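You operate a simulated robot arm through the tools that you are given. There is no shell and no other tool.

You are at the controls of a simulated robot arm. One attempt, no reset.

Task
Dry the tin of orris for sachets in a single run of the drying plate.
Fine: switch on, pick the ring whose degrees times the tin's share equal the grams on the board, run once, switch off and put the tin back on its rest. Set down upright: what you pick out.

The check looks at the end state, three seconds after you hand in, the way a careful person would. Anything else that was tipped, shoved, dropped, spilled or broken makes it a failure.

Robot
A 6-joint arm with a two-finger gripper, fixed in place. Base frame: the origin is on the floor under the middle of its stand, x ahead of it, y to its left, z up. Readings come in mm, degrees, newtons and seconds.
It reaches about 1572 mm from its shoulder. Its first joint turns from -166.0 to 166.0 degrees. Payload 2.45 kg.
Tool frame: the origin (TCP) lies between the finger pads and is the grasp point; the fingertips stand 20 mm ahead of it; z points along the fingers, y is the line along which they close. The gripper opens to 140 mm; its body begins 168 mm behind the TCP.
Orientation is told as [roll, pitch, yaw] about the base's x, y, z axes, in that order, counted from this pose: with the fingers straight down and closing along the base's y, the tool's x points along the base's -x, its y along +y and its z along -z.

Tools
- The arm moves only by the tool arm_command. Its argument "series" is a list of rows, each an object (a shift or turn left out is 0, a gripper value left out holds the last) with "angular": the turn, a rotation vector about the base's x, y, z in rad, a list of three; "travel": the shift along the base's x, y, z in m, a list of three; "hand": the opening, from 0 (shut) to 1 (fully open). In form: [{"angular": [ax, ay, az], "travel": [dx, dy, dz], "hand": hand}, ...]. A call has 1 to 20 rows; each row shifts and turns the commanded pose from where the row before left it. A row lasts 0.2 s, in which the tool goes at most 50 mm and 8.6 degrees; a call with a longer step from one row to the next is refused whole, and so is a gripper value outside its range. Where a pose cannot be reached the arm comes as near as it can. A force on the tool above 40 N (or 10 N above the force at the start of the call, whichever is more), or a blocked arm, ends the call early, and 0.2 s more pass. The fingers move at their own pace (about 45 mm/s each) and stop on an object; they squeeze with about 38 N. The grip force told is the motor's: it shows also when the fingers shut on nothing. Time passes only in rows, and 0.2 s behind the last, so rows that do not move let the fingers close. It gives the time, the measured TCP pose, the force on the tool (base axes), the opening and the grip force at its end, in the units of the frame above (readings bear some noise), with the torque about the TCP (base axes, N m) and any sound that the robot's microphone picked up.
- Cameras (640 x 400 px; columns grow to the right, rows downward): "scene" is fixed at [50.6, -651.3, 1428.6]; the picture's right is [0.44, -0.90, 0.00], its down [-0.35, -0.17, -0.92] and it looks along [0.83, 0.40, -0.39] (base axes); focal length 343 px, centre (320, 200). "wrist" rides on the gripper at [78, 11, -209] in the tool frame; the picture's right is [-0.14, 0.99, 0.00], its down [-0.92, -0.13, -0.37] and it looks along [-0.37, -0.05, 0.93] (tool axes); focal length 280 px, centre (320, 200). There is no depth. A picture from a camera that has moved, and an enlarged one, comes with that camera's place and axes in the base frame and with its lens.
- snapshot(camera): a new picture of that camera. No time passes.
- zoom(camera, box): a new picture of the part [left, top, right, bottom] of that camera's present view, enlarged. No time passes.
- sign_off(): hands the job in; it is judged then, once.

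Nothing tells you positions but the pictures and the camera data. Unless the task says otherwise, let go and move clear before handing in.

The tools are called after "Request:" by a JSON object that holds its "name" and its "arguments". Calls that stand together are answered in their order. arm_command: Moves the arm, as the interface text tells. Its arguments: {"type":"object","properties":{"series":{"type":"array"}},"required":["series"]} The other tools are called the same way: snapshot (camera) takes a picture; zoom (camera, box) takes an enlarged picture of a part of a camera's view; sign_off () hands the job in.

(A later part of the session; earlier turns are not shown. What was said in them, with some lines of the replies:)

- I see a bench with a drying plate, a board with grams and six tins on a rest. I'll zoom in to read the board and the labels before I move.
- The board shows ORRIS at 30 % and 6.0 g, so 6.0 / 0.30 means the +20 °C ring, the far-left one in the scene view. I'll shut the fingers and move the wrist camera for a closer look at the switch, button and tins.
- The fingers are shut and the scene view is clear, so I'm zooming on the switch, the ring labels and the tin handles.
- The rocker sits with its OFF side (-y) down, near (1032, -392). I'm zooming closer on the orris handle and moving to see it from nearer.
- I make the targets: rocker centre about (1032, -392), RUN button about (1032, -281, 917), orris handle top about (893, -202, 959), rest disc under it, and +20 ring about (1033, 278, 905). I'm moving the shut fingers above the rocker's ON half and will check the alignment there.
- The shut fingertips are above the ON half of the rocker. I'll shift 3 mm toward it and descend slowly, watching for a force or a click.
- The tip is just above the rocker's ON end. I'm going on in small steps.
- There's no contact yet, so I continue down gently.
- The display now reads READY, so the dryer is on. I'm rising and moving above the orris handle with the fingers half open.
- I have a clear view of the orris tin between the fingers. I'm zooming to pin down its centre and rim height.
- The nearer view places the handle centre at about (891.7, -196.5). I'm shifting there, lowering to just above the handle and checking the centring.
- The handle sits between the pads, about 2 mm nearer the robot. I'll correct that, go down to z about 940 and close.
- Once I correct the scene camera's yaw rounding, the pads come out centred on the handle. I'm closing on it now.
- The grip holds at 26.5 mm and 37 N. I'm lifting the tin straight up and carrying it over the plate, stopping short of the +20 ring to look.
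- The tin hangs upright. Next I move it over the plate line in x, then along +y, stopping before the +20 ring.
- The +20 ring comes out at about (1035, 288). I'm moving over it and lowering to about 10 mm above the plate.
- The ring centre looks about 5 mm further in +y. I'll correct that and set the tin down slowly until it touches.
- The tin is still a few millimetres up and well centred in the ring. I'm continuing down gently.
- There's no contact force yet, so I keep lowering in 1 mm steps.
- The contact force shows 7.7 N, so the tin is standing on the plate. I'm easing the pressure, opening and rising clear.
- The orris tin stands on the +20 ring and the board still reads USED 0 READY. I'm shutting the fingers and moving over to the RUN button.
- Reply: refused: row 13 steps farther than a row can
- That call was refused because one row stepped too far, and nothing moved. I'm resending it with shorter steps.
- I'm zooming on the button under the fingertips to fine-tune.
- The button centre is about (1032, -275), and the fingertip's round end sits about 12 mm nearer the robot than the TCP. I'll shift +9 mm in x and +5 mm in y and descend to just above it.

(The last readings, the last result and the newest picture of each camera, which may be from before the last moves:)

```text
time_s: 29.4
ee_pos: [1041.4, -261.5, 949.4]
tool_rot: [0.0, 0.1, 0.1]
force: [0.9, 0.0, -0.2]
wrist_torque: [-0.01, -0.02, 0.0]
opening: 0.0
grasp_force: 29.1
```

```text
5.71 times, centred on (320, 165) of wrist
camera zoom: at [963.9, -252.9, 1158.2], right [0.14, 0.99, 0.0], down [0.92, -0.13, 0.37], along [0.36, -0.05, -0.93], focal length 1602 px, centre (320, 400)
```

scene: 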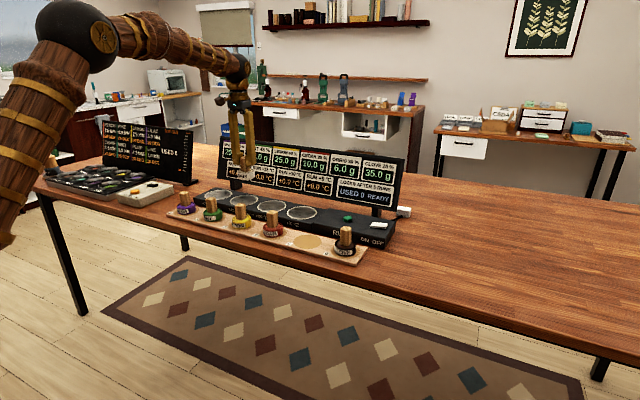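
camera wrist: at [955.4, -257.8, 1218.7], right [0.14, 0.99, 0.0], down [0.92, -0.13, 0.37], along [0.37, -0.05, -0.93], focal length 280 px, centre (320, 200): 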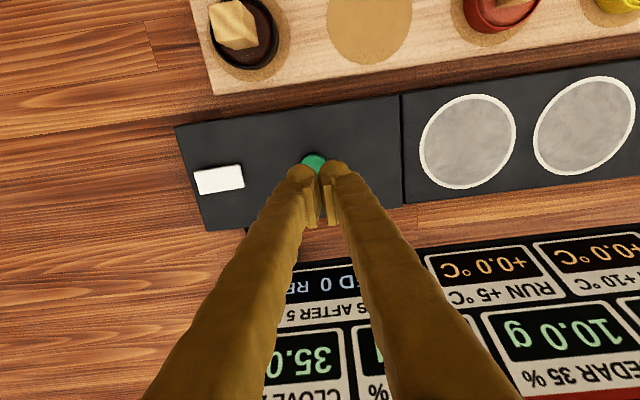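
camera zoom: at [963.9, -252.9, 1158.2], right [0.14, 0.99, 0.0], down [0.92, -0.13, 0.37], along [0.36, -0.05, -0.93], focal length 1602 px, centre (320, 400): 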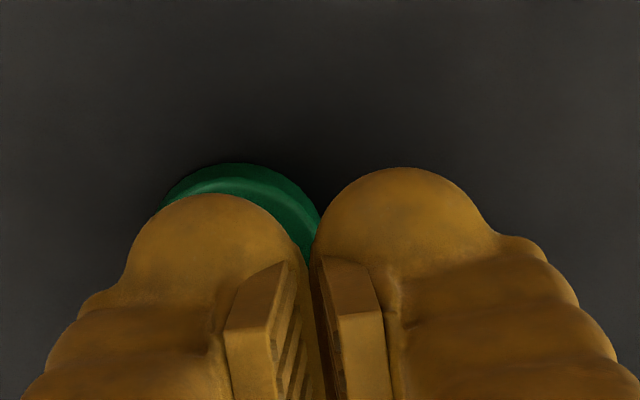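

The -y fingertip is over the button to within a few mm. I'll nudge it and press down in 2–3 mm steps, watching the display.

Request:
{"name": "arm_command", "arguments": {"series": [{"travel": [0.004, 0.001, -0.003], "hand": 0}, {"travel": [0, 0, -0.003]}, {"travel": [0, 0, -0.003]}, {}]}}

Request:
{"name": "zoom", "arguments": {"camera": "scene", "box": [310, 180, 390, 240]}}

```text
time_s: 30.4
ee_pos: [1044.0, -260.8, 940.6]
tool_rot: [0.0, 0.0, 0.0]
force: [-0.8, 0.5, 0.1]
wrist_torque: [-0.03, 0.0, 0.0]
opening: 0.1
grasp_force: 29.5
```

```text
6.67 times, centred on (350, 210) of scene
camera zoom: at [50.6, -651.3, 1428.6], right [0.44, -0.9, 0.0], down [-0.35, -0.17, -0.92], along [0.83, 0.4, -0.39], focal length 2287 px, centre (120, 133)
```

zoom: 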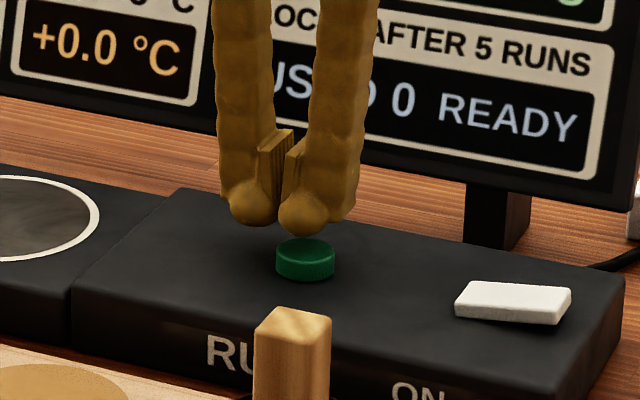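

Request:
{"name": "arm_command", "arguments": {"series": [{"travel": [0, 0, -0.002]}, {"travel": [0, 0, -0.002]}, {}]}}

Request:
{"name": "zoom", "arguments": {"camera": "scene", "box": [310, 180, 390, 240]}}

```text
time_s: 31.2
ee_pos: [1045.3, -259.6, 937.4]
tool_rot: [0.1, 0.0, 0.0]
force: [-0.1, 0.0, -0.6]
wrist_torque: [0.0, -0.04, 0.01]
opening: 0.0
grasp_force: 29.3
```

```text
6.67 times, centred on (350, 210) of scene
camera zoom: at [50.6, -651.3, 1428.6], right [0.44, -0.9, 0.0], down [-0.35, -0.17, -0.92], along [0.83, 0.4, -0.39], focal length 2287 px, centre (120, 133)
```

zoom: 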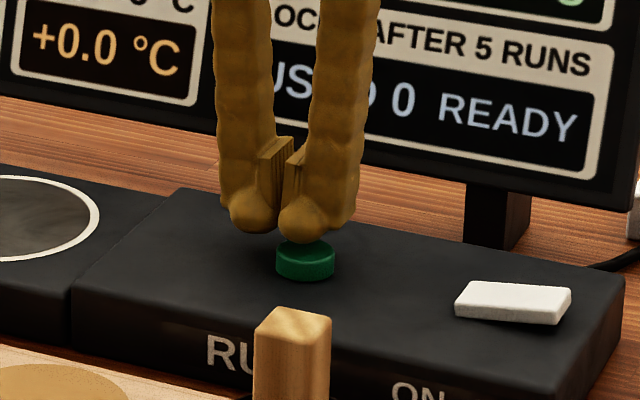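

Request:
{"name": "arm_command", "arguments": {"series": [{"travel": [0, 0, -0.002]}, {"travel": [0, 0, -0.0015]}, {}]}}

Request:
{"name": "zoom", "arguments": {"camera": "scene", "box": [310, 180, 390, 240]}}

```text
time_s: 32.0
ee_pos: [1045.6, -259.3, 932.4]
tool_rot: [0.0, -0.1, 0.0]
force: [0.6, 1.0, -0.5]
wrist_torque: [-0.02, 0.02, -0.04]
opening: 0.0
grasp_force: 29.5
```

```text
6.67 times, centred on (350, 210) of scene
camera zoom: at [50.6, -651.3, 1428.6], right [0.44, -0.9, 0.0], down [-0.35, -0.17, -0.92], along [0.83, 0.4, -0.39], focal length 2287 px, centre (120, 133)
```

zoom: 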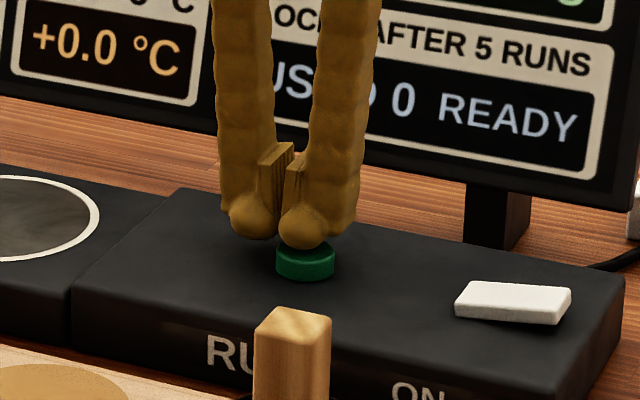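

Request:
{"name": "arm_command", "arguments": {"series": [{"travel": [0, 0, -0.0015]}, {"travel": [0, 0, -0.001]}, {}]}}

Request:
{"name": "zoom", "arguments": {"camera": "scene", "box": [310, 180, 390, 240]}}

```text
time_s: 32.8
ee_pos: [1046.2, -261.5, 929.7]
tool_rot: [-0.1, 0.0, 0.0]
force: [-0.3, -0.3, 0.4]
wrist_torque: [-0.04, 0.01, -0.03]
opening: 0.0
grasp_force: 29.8
```

```text
6.67 times, centred on (350, 210) of scene
camera zoom: at [50.6, -651.3, 1428.6], right [0.44, -0.9, 0.0], down [-0.35, -0.17, -0.92], along [0.83, 0.4, -0.39], focal length 2287 px, centre (120, 133)
```

zoom: 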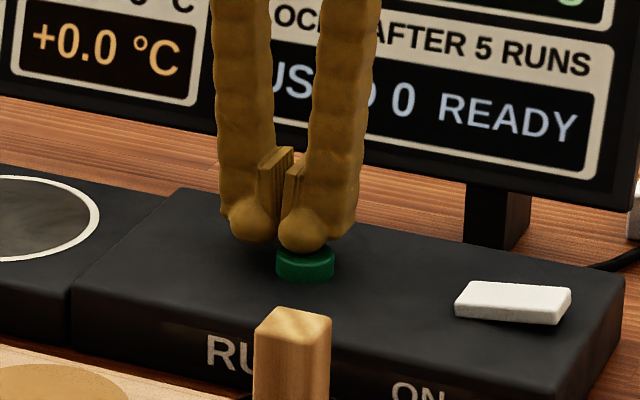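

Request:
{"name": "arm_command", "arguments": {"series": [{"travel": [0, 0, -0.001]}, {"travel": [0, 0, -0.001]}, {}]}}

Request:
{"name": "zoom", "arguments": {"camera": "scene", "box": [310, 180, 390, 240]}}

```text
time_s: 33.6
ee_pos: [1046.0, -260.9, 929.6]
tool_rot: [-0.1, 0.0, 0.0]
force: [0.0, 0.9, 2.0]
wrist_torque: [-0.03, 0.04, 0.01]
opening: 0.0
grasp_force: 29.0
```

```text
6.67 times, centred on (350, 210) of scene
camera zoom: at [50.6, -651.3, 1428.6], right [0.44, -0.9, 0.0], down [-0.35, -0.17, -0.92], along [0.83, 0.4, -0.39], focal length 2287 px, centre (120, 133)
```

zoom: 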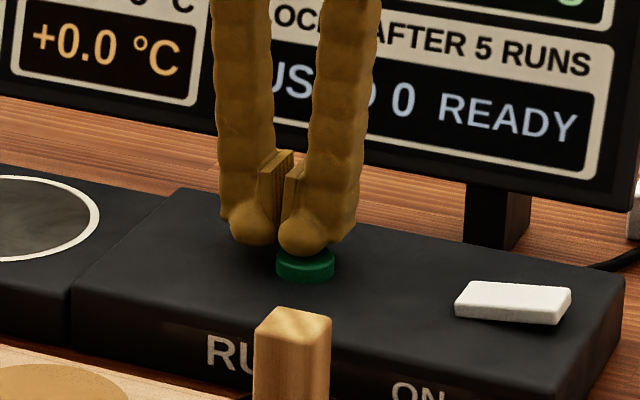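

The force has risen to 2 N, so the button is moving down on its spring. I'm going on.

Request:
{"name": "arm_command", "arguments": {"series": [{"travel": [0, 0, -0.001]}, {"travel": [0, 0, -0.001]}, {}]}}

Request:
{"name": "zoom", "arguments": {"camera": "scene", "box": [310, 180, 390, 240]}}

```text
time_s: 34.4
ee_pos: [1046.9, -261.1, 926.8]
tool_rot: [0.0, 0.0, 0.0]
force: [0.6, 1.0, 2.6]
wrist_torque: [-0.02, 0.03, 0.0]
opening: 0.0
grasp_force: 29.7
heard: click
```

```text
6.67 times, centred on (350, 210) of scene
camera zoom: at [50.6, -651.3, 1428.6], right [0.44, -0.9, 0.0], down [-0.35, -0.17, -0.92], along [0.83, 0.4, -0.39], focal length 2287 px, centre (120, 133)
```

zoom: 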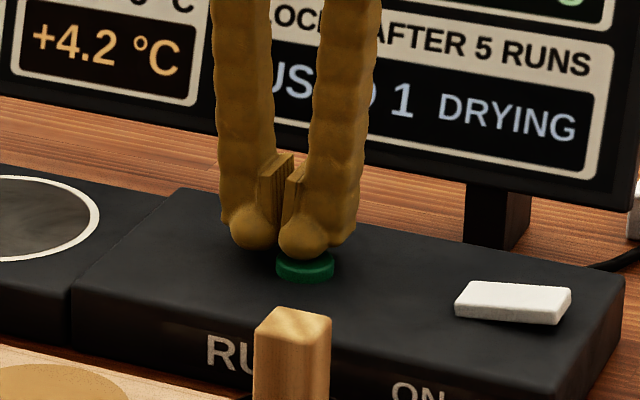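

I heard a click and the display shows USED 1 DRYING. I'm lifting straight off and letting the run finish.

Request:
{"name": "arm_command", "arguments": {"series": [{"travel": [0, 0, 0.02]}, {"travel": [0, 0, 0.04]}, {"travel": [0, 0, 0.04]}, {}, {}, {}, {}, {}]}}

Request:
{"name": "zoom", "arguments": {"camera": "scene", "box": [190, 130, 410, 255]}}

```text
time_s: 36.2
ee_pos: [1045.7, -260.2, 1027.2]
tool_rot: [0.0, 0.0, 0.0]
force: [0.4, 0.6, -0.4]
wrist_torque: [0.01, -0.02, 0.0]
opening: 0.0
grasp_force: 29.9
```

```text
2.91 times, centred on (300, 192) of scene
camera zoom: at [50.6, -651.3, 1428.6], right [0.44, -0.9, 0.0], down [-0.35, -0.17, -0.92], along [0.83, 0.4, -0.39], focal length 998 px, centre (378, 222)
```

zoom: 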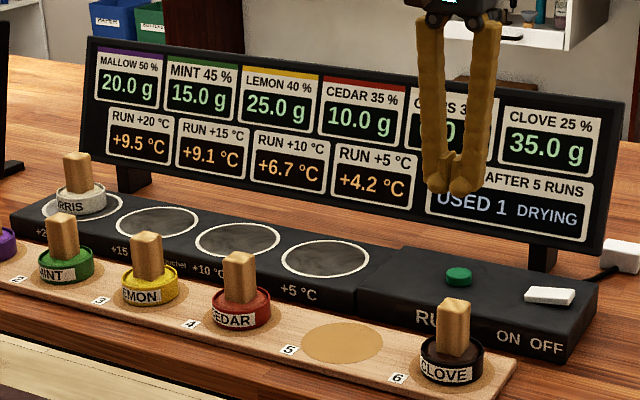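

All the rings are heating and the run is under way. While it finishes I'll move the shut fingers above the rocker's OFF half without touching it.

Request:
{"name": "arm_command", "arguments": {"series": [{"travel": [-0.002, -0.04, 0], "hand": 0}, {"travel": [-0.002, -0.04, 0]}, {"travel": [0, -0.04, 0]}, {"travel": [0, -0.034, 0]}, {"travel": [0, 0, -0.02]}, {}, {}, {}, {}, {}]}}

Request:
{"name": "zoom", "arguments": {"camera": "scene", "box": [190, 130, 410, 255]}}

Request:
{"name": "zoom", "arguments": {"camera": "wrist", "box": [250, 120, 390, 210]}}

```text
time_s: 38.4
ee_pos: [1041.2, -414.7, 1005.6]
tool_rot: [0.0, 0.0, 0.0]
force: [0.6, 0.1, 0.3]
wrist_torque: [0.0, -0.02, 0.03]
opening: 0.1
grasp_force: 29.7
```

```text
2.91 times, centred on (300, 192) of scene
camera zoom: at [50.6, -651.3, 1428.6], right [0.44, -0.9, 0.0], down [-0.35, -0.17, -0.92], along [0.83, 0.4, -0.39], focal length 998 px, centre (378, 222)
```

zoom: 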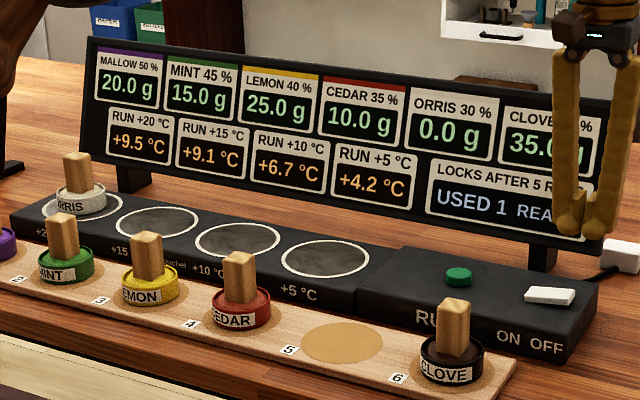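

```text
4.44 times, centred on (320, 165) of wrist
camera zoom: at [964.9, -406.2, 1215.4], right [0.14, 0.99, 0.0], down [0.92, -0.13, 0.37], along [0.36, -0.05, -0.93], focal length 1246 px, centre (320, 356)
```

zoom: 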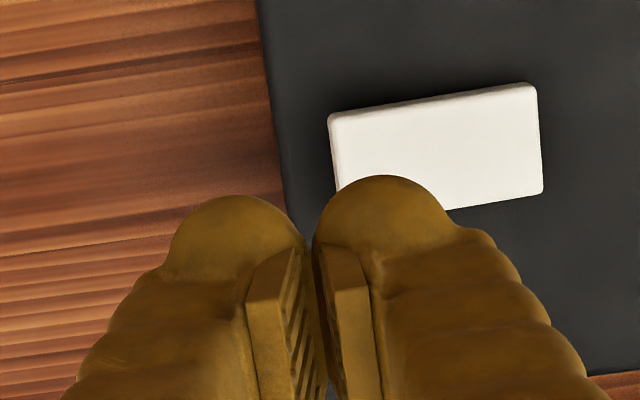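

The orris now reads 0.0 g with USED 1 READY, so the run is done. The +y fingertip is above the OFF end of the rocker, and I'm zooming to confirm the board before lowering to press OFF.

Request:
{"name": "zoom", "arguments": {"camera": "scene", "box": [210, 130, 410, 255]}}

Request:
{"name": "arm_command", "arguments": {"series": [{"travel": [0, 0, -0.03], "hand": 0}, {"travel": [0, 0, -0.03]}, {"travel": [0, 0, -0.003]}, {"travel": [0, 0, -0.003]}, {}]}}

Request:
{"name": "zoom", "arguments": {"camera": "scene", "box": [330, 180, 410, 240]}}

```text
3.20 times, centred on (310, 192) of scene
camera zoom: at [50.6, -651.3, 1428.6], right [0.44, -0.9, 0.0], down [-0.35, -0.17, -0.92], along [0.83, 0.4, -0.39], focal length 1098 px, centre (352, 224)
```

zoom: 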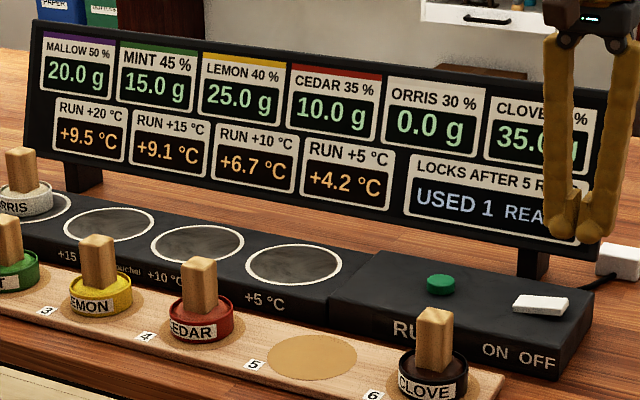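

```text
time_s: 39.6
ee_pos: [1040.4, -415.3, 940.2]
tool_rot: [0.0, 0.0, -0.1]
force: [0.1, 0.3, 0.9]
wrist_torque: [-0.01, 0.01, 0.01]
opening: 0.0
grasp_force: 29.6
```

```text
6.67 times, centred on (370, 210) of scene
camera zoom: at [50.6, -651.3, 1428.6], right [0.44, -0.9, 0.0], down [-0.35, -0.17, -0.92], along [0.83, 0.4, -0.39], focal length 2287 px, centre (-13, 133)
```

zoom: 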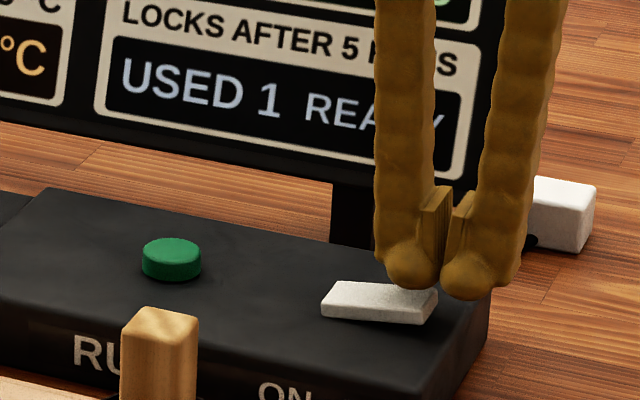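

The left (+y) fingertip is over the raised OFF end. I'm pressing down gently.

Request:
{"name": "arm_command", "arguments": {"series": [{"travel": [0, 0, -0.002]}, {"travel": [0, 0, -0.002]}, {"travel": [0, 0, -0.002]}, {"travel": [0, 0, -0.002]}, {}]}}

Request:
{"name": "zoom", "arguments": {"camera": "scene", "box": [330, 180, 410, 240]}}

```text
time_s: 40.8
ee_pos: [1040.8, -414.1, 932.5]
tool_rot: [0.1, 0.0, 0.1]
force: [-0.4, -0.3, 0.8]
wrist_torque: [0.01, 0.01, 0.0]
opening: 0.0
grasp_force: 29.8
```

```text
6.67 times, centred on (370, 210) of scene
camera zoom: at [50.6, -651.3, 1428.6], right [0.44, -0.9, 0.0], down [-0.35, -0.17, -0.92], along [0.83, 0.4, -0.39], focal length 2287 px, centre (-13, 133)
```

zoom: 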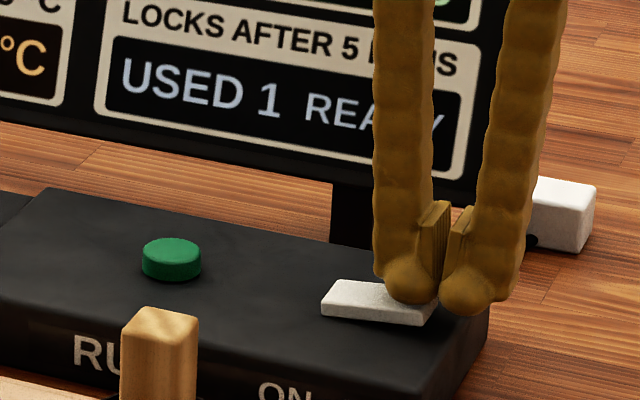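

Request:
{"name": "arm_command", "arguments": {"series": [{"travel": [0, 0, -0.002]}, {"travel": [0, 0, -0.0015]}, {}]}}

Request:
{"name": "zoom", "arguments": {"camera": "scene", "box": [330, 180, 410, 240]}}

```text
time_s: 41.6
ee_pos: [1040.5, -415.0, 929.6]
tool_rot: [0.0, -0.1, 0.0]
force: [-0.6, -0.2, 0.3]
wrist_torque: [-0.02, 0.03, -0.02]
opening: 0.1
grasp_force: 29.2
```

```text
6.67 times, centred on (370, 210) of scene
camera zoom: at [50.6, -651.3, 1428.6], right [0.44, -0.9, 0.0], down [-0.35, -0.17, -0.92], along [0.83, 0.4, -0.39], focal length 2287 px, centre (-13, 133)
```

zoom: 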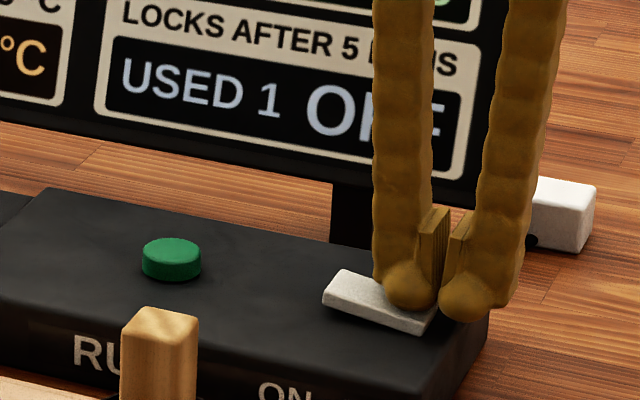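

The display reads USED 1 OFF. I'm rising straight up, opening the fingers and returning above the tin on the +20 ring.

Request:
{"name": "arm_command", "arguments": {"series": [{"travel": [0, 0, 0.02]}, {"travel": [0, 0, 0.045]}, {"travel": [0, 0, 0.045]}, {"travel": [-0.003, 0.02, 0.04], "hand": 0.5}, {"travel": [-0.003, 0.045, 0]}, {"travel": [-0.003, 0.045, 0]}, {"travel": [0, 0.045, 0]}, {"travel": [0, 0.045, 0]}, {"travel": [0, 0.045, 0]}, {"travel": [0, 0.045, 0]}, {"travel": [0, 0.045, 0]}, {"travel": [0, 0.045, 0]}, {"travel": [0, 0.045, 0]}, {"travel": [0, 0.045, 0]}, {"travel": [0, 0.045, 0]}, {"travel": [0, 0.045, 0]}, {"travel": [0, 0.045, 0]}, {"travel": [0, 0.045, 0]}, {"travel": [0, 0.045, 0]}, {"travel": [0, 0.013, 0]}]}}

Request:
{"name": "snapshot", "arguments": {"camera": "wrist"}}

Request:
{"name": "zoom", "arguments": {"camera": "scene", "box": [190, 130, 410, 255]}}

```text
time_s: 45.8
ee_pos: [1031.6, 293.7, 1080.5]
tool_rot: [0.0, 0.0, 0.0]
force: [-0.3, -0.4, 0.4]
wrist_torque: [0.01, 0.0, -0.03]
opening: 69.7
grasp_force: 0.0
```

```text
taken
camera wrist: at [955.4, 302.0, 1288.5], right [0.14, 0.99, 0.0], down [0.92, -0.13, 0.37], along [0.37, -0.05, -0.93], focal length 280 px, centre (320, 200)
```

wrist: 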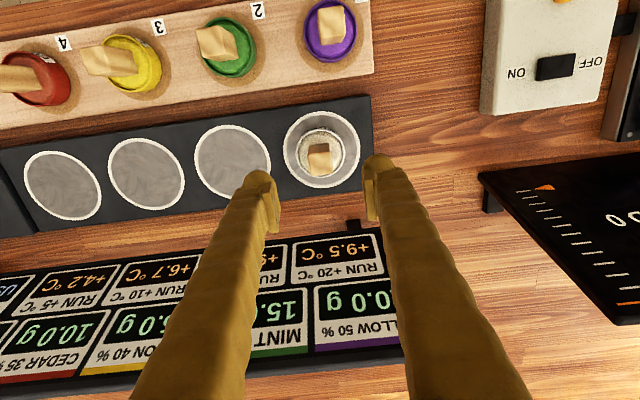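

```text
2.91 times, centred on (300, 192) of scene
camera zoom: at [50.6, -651.3, 1428.6], right [0.44, -0.9, 0.0], down [-0.35, -0.17, -0.92], along [0.83, 0.4, -0.39], focal length 998 px, centre (378, 222)
```

zoom: 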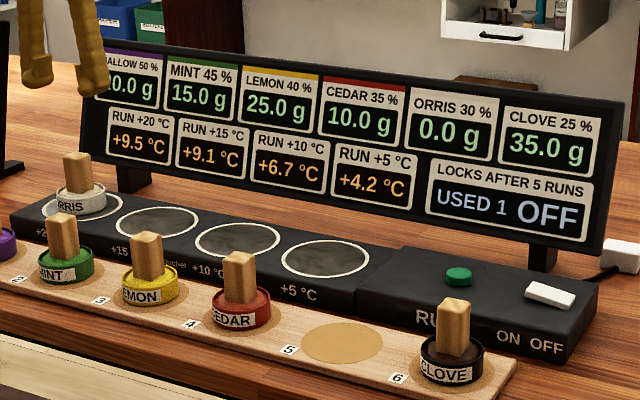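

The board shows ORRIS 0.0 g and OFF. I'm descending around the handle at the same pose where I released it, then gripping.

Request:
{"name": "arm_command", "arguments": {"series": [{"travel": [0, 0, -0.04]}, {"travel": [0, 0, -0.04]}, {"travel": [0, 0, -0.03]}, {"travel": [0, 0, -0.0085]}, {}]}}

Request:
{"name": "zoom", "arguments": {"camera": "wrist", "box": [220, 80, 420, 205]}}

Request:
{"name": "zoom", "arguments": {"camera": "scene", "box": [190, 160, 270, 210]}}

```text
time_s: 47.0
ee_pos: [1031.8, 293.0, 961.8]
tool_rot: [0.0, 0.0, -0.1]
force: [-0.3, 0.2, 0.8]
wrist_torque: [0.03, 0.03, 0.02]
opening: 69.8
grasp_force: 0.1
```

```text
3.20 times, centred on (320, 142) of wrist
camera zoom: at [955.9, 301.8, 1169.7], right [0.14, 0.99, 0.0], down [0.92, -0.13, 0.37], along [0.37, -0.05, -0.93], focal length 897 px, centre (320, 384)
```

zoom: 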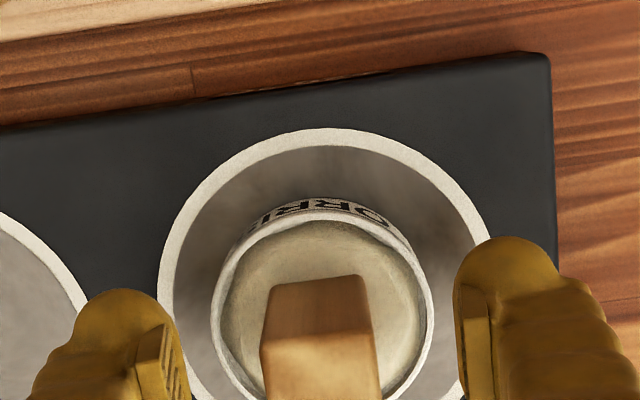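

```text
8.00 times, centred on (230, 185) of scene
camera zoom: at [50.6, -651.3, 1428.6], right [0.44, -0.9, 0.0], down [-0.35, -0.17, -0.92], along [0.83, 0.4, -0.39], focal length 2744 px, centre (1040, 320)
```

zoom: 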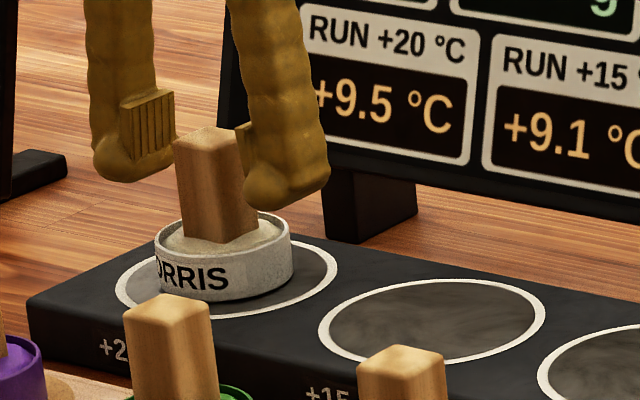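

The handle sits centred between the pads. I'm closing, then lifting straight up.

Request:
{"name": "arm_command", "arguments": {"series": [{"hand": 0.1}, {"hand": 0.1}, {"hand": 0.1}, {"hand": 0.1}, {"hand": 0.1}]}}

Request:
{"name": "zoom", "arguments": {"camera": "scene", "box": [190, 160, 270, 210]}}

```text
time_s: 48.2
ee_pos: [1033.3, 293.7, 960.6]
tool_rot: [0.1, 0.1, 0.1]
force: [-0.1, 0.3, -0.3]
wrist_torque: [-0.01, 0.0, 0.02]
opening: 26.9
grasp_force: 38.1
```

```text
8.00 times, centred on (230, 185) of scene
camera zoom: at [50.6, -651.3, 1428.6], right [0.44, -0.9, 0.0], down [-0.35, -0.17, -0.92], along [0.83, 0.4, -0.39], focal length 2744 px, centre (1040, 320)
```

zoom: 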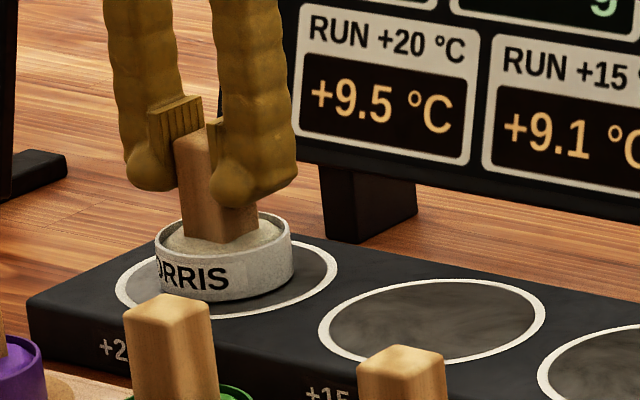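

The grip is secure. I'm lifting the tin and carrying it back along the plate line to its rest at position 5.

Request:
{"name": "arm_command", "arguments": {"series": [{"travel": [0, 0, 0.01]}, {"travel": [0, 0, 0.02]}, {"travel": [0, 0, 0.035]}, {"travel": [0, 0, 0.035]}, {"travel": [0, -0.02, 0]}, {"travel": [0, -0.04, 0]}, {"travel": [0, -0.045, 0]}, {"travel": [0, -0.045, 0]}, {"travel": [0, -0.045, 0]}, {"travel": [0, -0.045, 0]}, {"travel": [0, -0.045, 0]}, {"travel": [0, -0.045, 0]}, {"travel": [0, -0.045, 0]}, {"travel": [0, -0.045, 0]}, {"travel": [0, -0.04, 0]}, {"travel": [0, -0.0287, 0]}, {}]}}

Request:
{"name": "zoom", "arguments": {"camera": "scene", "box": [190, 130, 410, 255]}}

```text
time_s: 51.8
ee_pos: [1032.3, -195.7, 1060.5]
tool_rot: [0.0, 0.0, 0.0]
force: [-0.2, 0.0, -0.3]
wrist_torque: [-0.02, -0.01, 0.02]
opening: 26.8
grasp_force: 38.4
```

```text
2.91 times, centred on (300, 192) of scene
camera zoom: at [50.6, -651.3, 1428.6], right [0.44, -0.9, 0.0], down [-0.35, -0.17, -0.92], along [0.83, 0.4, -0.39], focal length 998 px, centre (378, 222)
```

zoom: 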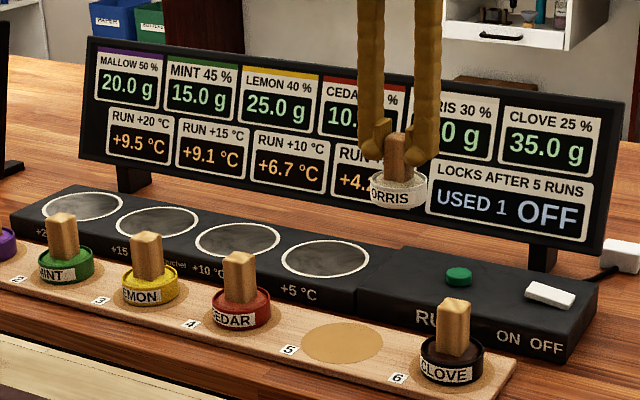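

The tin is upright and clear of everything. I'm moving back over rest 5 and lowering to about 10 mm above it.

Request:
{"name": "arm_command", "arguments": {"series": [{"travel": [-0.02, 0, 0]}, {"travel": [-0.04, 0, 0]}, {"travel": [-0.04, 0, 0]}, {"travel": [-0.03, 0, 0]}, {"travel": [-0.013, 0, 0]}, {"travel": [0, 0, -0.03]}, {"travel": [0, 0, -0.04]}, {"travel": [0, 0, -0.03]}, {"travel": [0, 0, -0.01]}, {}]}}

Request:
{"name": "zoom", "arguments": {"camera": "scene", "box": [270, 205, 350, 255]}}

Request:
{"name": "zoom", "arguments": {"camera": "wrist", "box": [220, 80, 420, 205]}}

```text
time_s: 54.0
ee_pos: [889.8, -193.7, 950.9]
tool_rot: [0.0, 0.0, -0.1]
force: [-0.8, 0.3, -1.1]
wrist_torque: [0.0, 0.0, 0.03]
opening: 26.8
grasp_force: 38.3
```

```text
8.00 times, centred on (310, 230) of scene
camera zoom: at [50.6, -651.3, 1428.6], right [0.44, -0.9, 0.0], down [-0.35, -0.17, -0.92], along [0.83, 0.4, -0.39], focal length 2744 px, centre (400, -40)
```

zoom: 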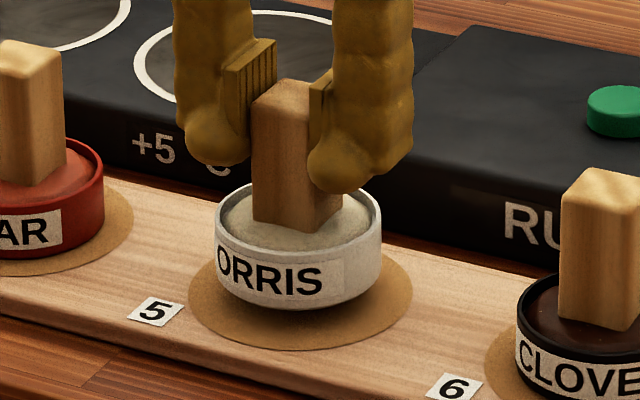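

```text
3.20 times, centred on (320, 142) of wrist
camera zoom: at [812.4, -185.7, 1159.6], right [0.14, 0.99, 0.0], down [0.92, -0.13, 0.37], along [0.36, -0.05, -0.93], focal length 897 px, centre (320, 384)
```

zoom: 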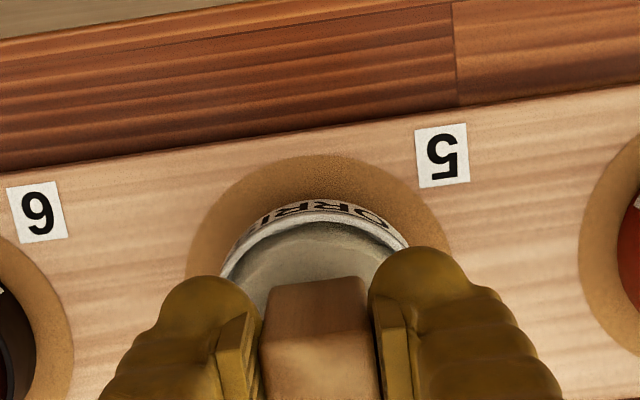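

The tin is centred over its rest disc. I'm lowering it slowly to contact.

Request:
{"name": "arm_command", "arguments": {"series": [{"travel": [0, 0, -0.003]}, {"travel": [0, 0, -0.003]}, {"travel": [0, 0, -0.0015]}, {}]}}

```text
time_s: 55.0
ee_pos: [889.3, -195.4, 943.8]
tool_rot: [-0.1, 0.0, 0.0]
force: [-1.0, -0.1, -1.4]
wrist_torque: [-0.03, 0.01, 0.0]
opening: 26.9
grasp_force: 37.7
```

Request:
{"name": "arm_command", "arguments": {"series": [{"travel": [0, 0, -0.001]}, {"travel": [0, 0, -0.0005]}, {}]}}

Request:
{"name": "zoom", "arguments": {"camera": "scene", "box": [290, 220, 330, 250]}}

```text
time_s: 55.8
ee_pos: [889.1, -195.7, 941.0]
tool_rot: [0.0, 0.0, 0.0]
force: [-0.1, 0.0, -1.9]
wrist_torque: [0.0, 0.04, 0.0]
opening: 26.7
grasp_force: 38.1
```

```text
13.33 times, centred on (310, 235) of scene
camera zoom: at [50.6, -651.3, 1428.6], right [0.44, -0.9, 0.0], down [-0.35, -0.17, -0.92], along [0.83, 0.4, -0.39], focal length 4573 px, centre (453, -267)
```

zoom: 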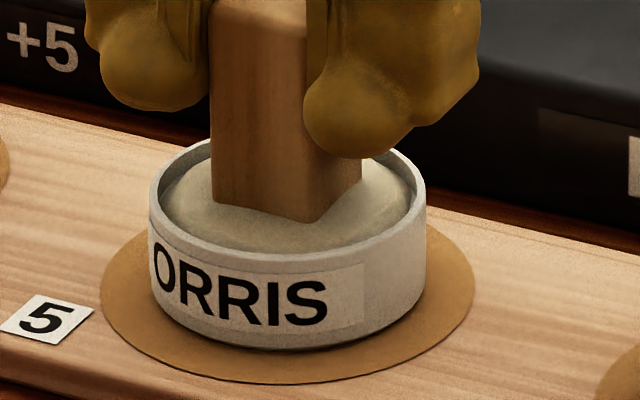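

The tin is back where it started, within a fraction of a millimetre of touching. One more small step.

Request:
{"name": "arm_command", "arguments": {"series": [{"travel": [0, 0, -0.0007]}, {}]}}

```text
time_s: 56.4
ee_pos: [889.9, -195.6, 941.1]
tool_rot: [0.1, 0.0, -0.1]
force: [-0.9, 0.0, -0.8]
wrist_torque: [-0.02, -0.01, 0.01]
opening: 26.7
grasp_force: 38.0
```

Request:
{"name": "arm_command", "arguments": {"series": [{"travel": [0, 0, -0.0007]}, {}]}}

```text
time_s: 57.0
ee_pos: [888.8, -194.6, 940.3]
tool_rot: [0.1, 0.1, 0.0]
force: [-1.8, 0.0, 6.5]
wrist_torque: [0.01, 0.18, -0.01]
opening: 26.5
grasp_force: 38.7
```

The force reads 6.5 N, so the tin is standing on its rest. I'm easing slightly, opening and rising straight up.

Request:
{"name": "arm_command", "arguments": {"series": [{"travel": [0, 0, 0.0005]}, {"hand": 0.5}, {"hand": 0.5}, {"hand": 0.5}, {"hand": 0.5}, {"travel": [0, 0, 0.01]}, {"travel": [0, 0, 0.03]}, {"travel": [0, 0, 0.04]}, {"travel": [0, 0, 0.045]}, {"travel": [0, 0, 0.045]}, {"travel": [-0.03, 0, 0.03]}, {}]}}

Request:
{"name": "snapshot", "arguments": {"camera": "wrist"}}

Request:
{"name": "zoom", "arguments": {"camera": "scene", "box": [160, 130, 410, 275]}}

Request:
{"name": "zoom", "arguments": {"camera": "scene", "box": [270, 205, 350, 255]}}

```text
time_s: 59.6
ee_pos: [858.6, -194.7, 1142.6]
tool_rot: [0.1, 0.0, 0.1]
force: [0.9, -0.8, -1.1]
wrist_torque: [0.01, -0.01, 0.0]
opening: 69.8
grasp_force: 0.0
```

```text
taken
camera wrist: at [782.8, -186.2, 1349.9], right [0.14, 0.99, 0.0], down [0.92, -0.13, 0.37], along [0.36, -0.05, -0.93], focal length 280 px, centre (320, 200)
```

wrist: 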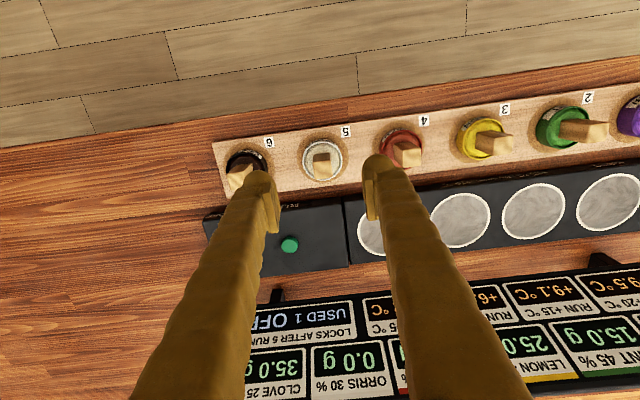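

```text
2.56 times, centred on (285, 202) of scene
camera zoom: at [50.6, -651.3, 1428.6], right [0.44, -0.9, 0.0], down [-0.35, -0.17, -0.92], along [0.83, 0.4, -0.39], focal length 878 px, centre (410, 194)
```

zoom: 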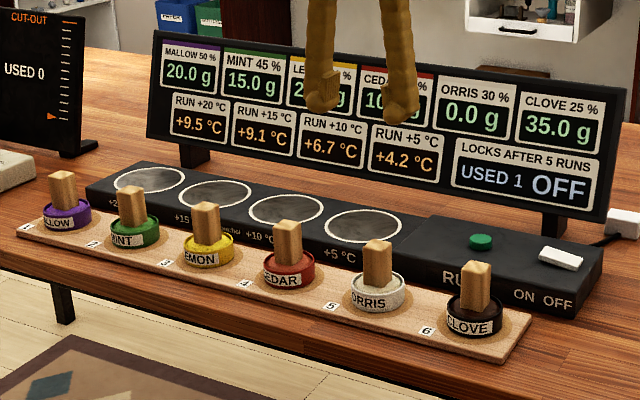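

```text
8.00 times, centred on (310, 230) of scene
camera zoom: at [50.6, -651.3, 1428.6], right [0.44, -0.9, 0.0], down [-0.35, -0.17, -0.92], along [0.83, 0.4, -0.39], focal length 2744 px, centre (400, -40)
```

zoom: 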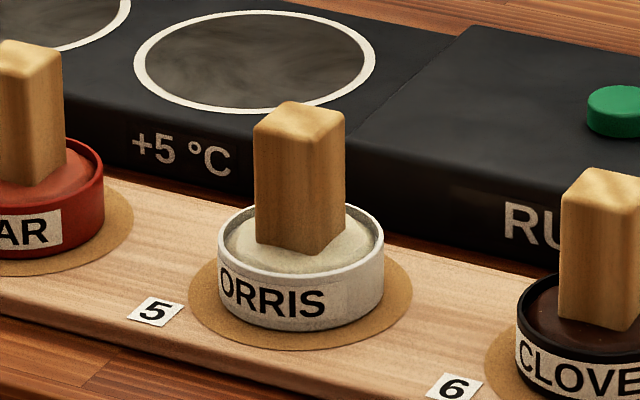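

The orris tin stands upright on rest 5, the board shows ORRIS 0.0 g, USED 1 and OFF, and the other tins are where they were. The gripper is open and clear, so I'm handing in.

Request:
{"name": "sign_off", "arguments": {}}

```text
The job is handed in.
```

The orris is dried in one run, and I've handed the job in. No verdict came back, only the confirmation.

- **Ring:** the board showed orris at 30 % and 6.0 g. 6.0 divided by 0.30 is 20, so I used the +20 °C ring.
- **Run:** I switched the plate on, set the tin on that ring and pressed RUN once. The board then read ORRIS 0.0 g and USED 1.
- **End state:** the plate is switched off and the board reads OFF. The tin stands upright on rest 5, in its original spot. In the last pictures the other tins are where they were, and the gripper is open and clear.

The RUN +20 panel stopped at +9.5 °C and stayed there. I don't know what that figure counts; I went by the orris reading of 0.0 g.
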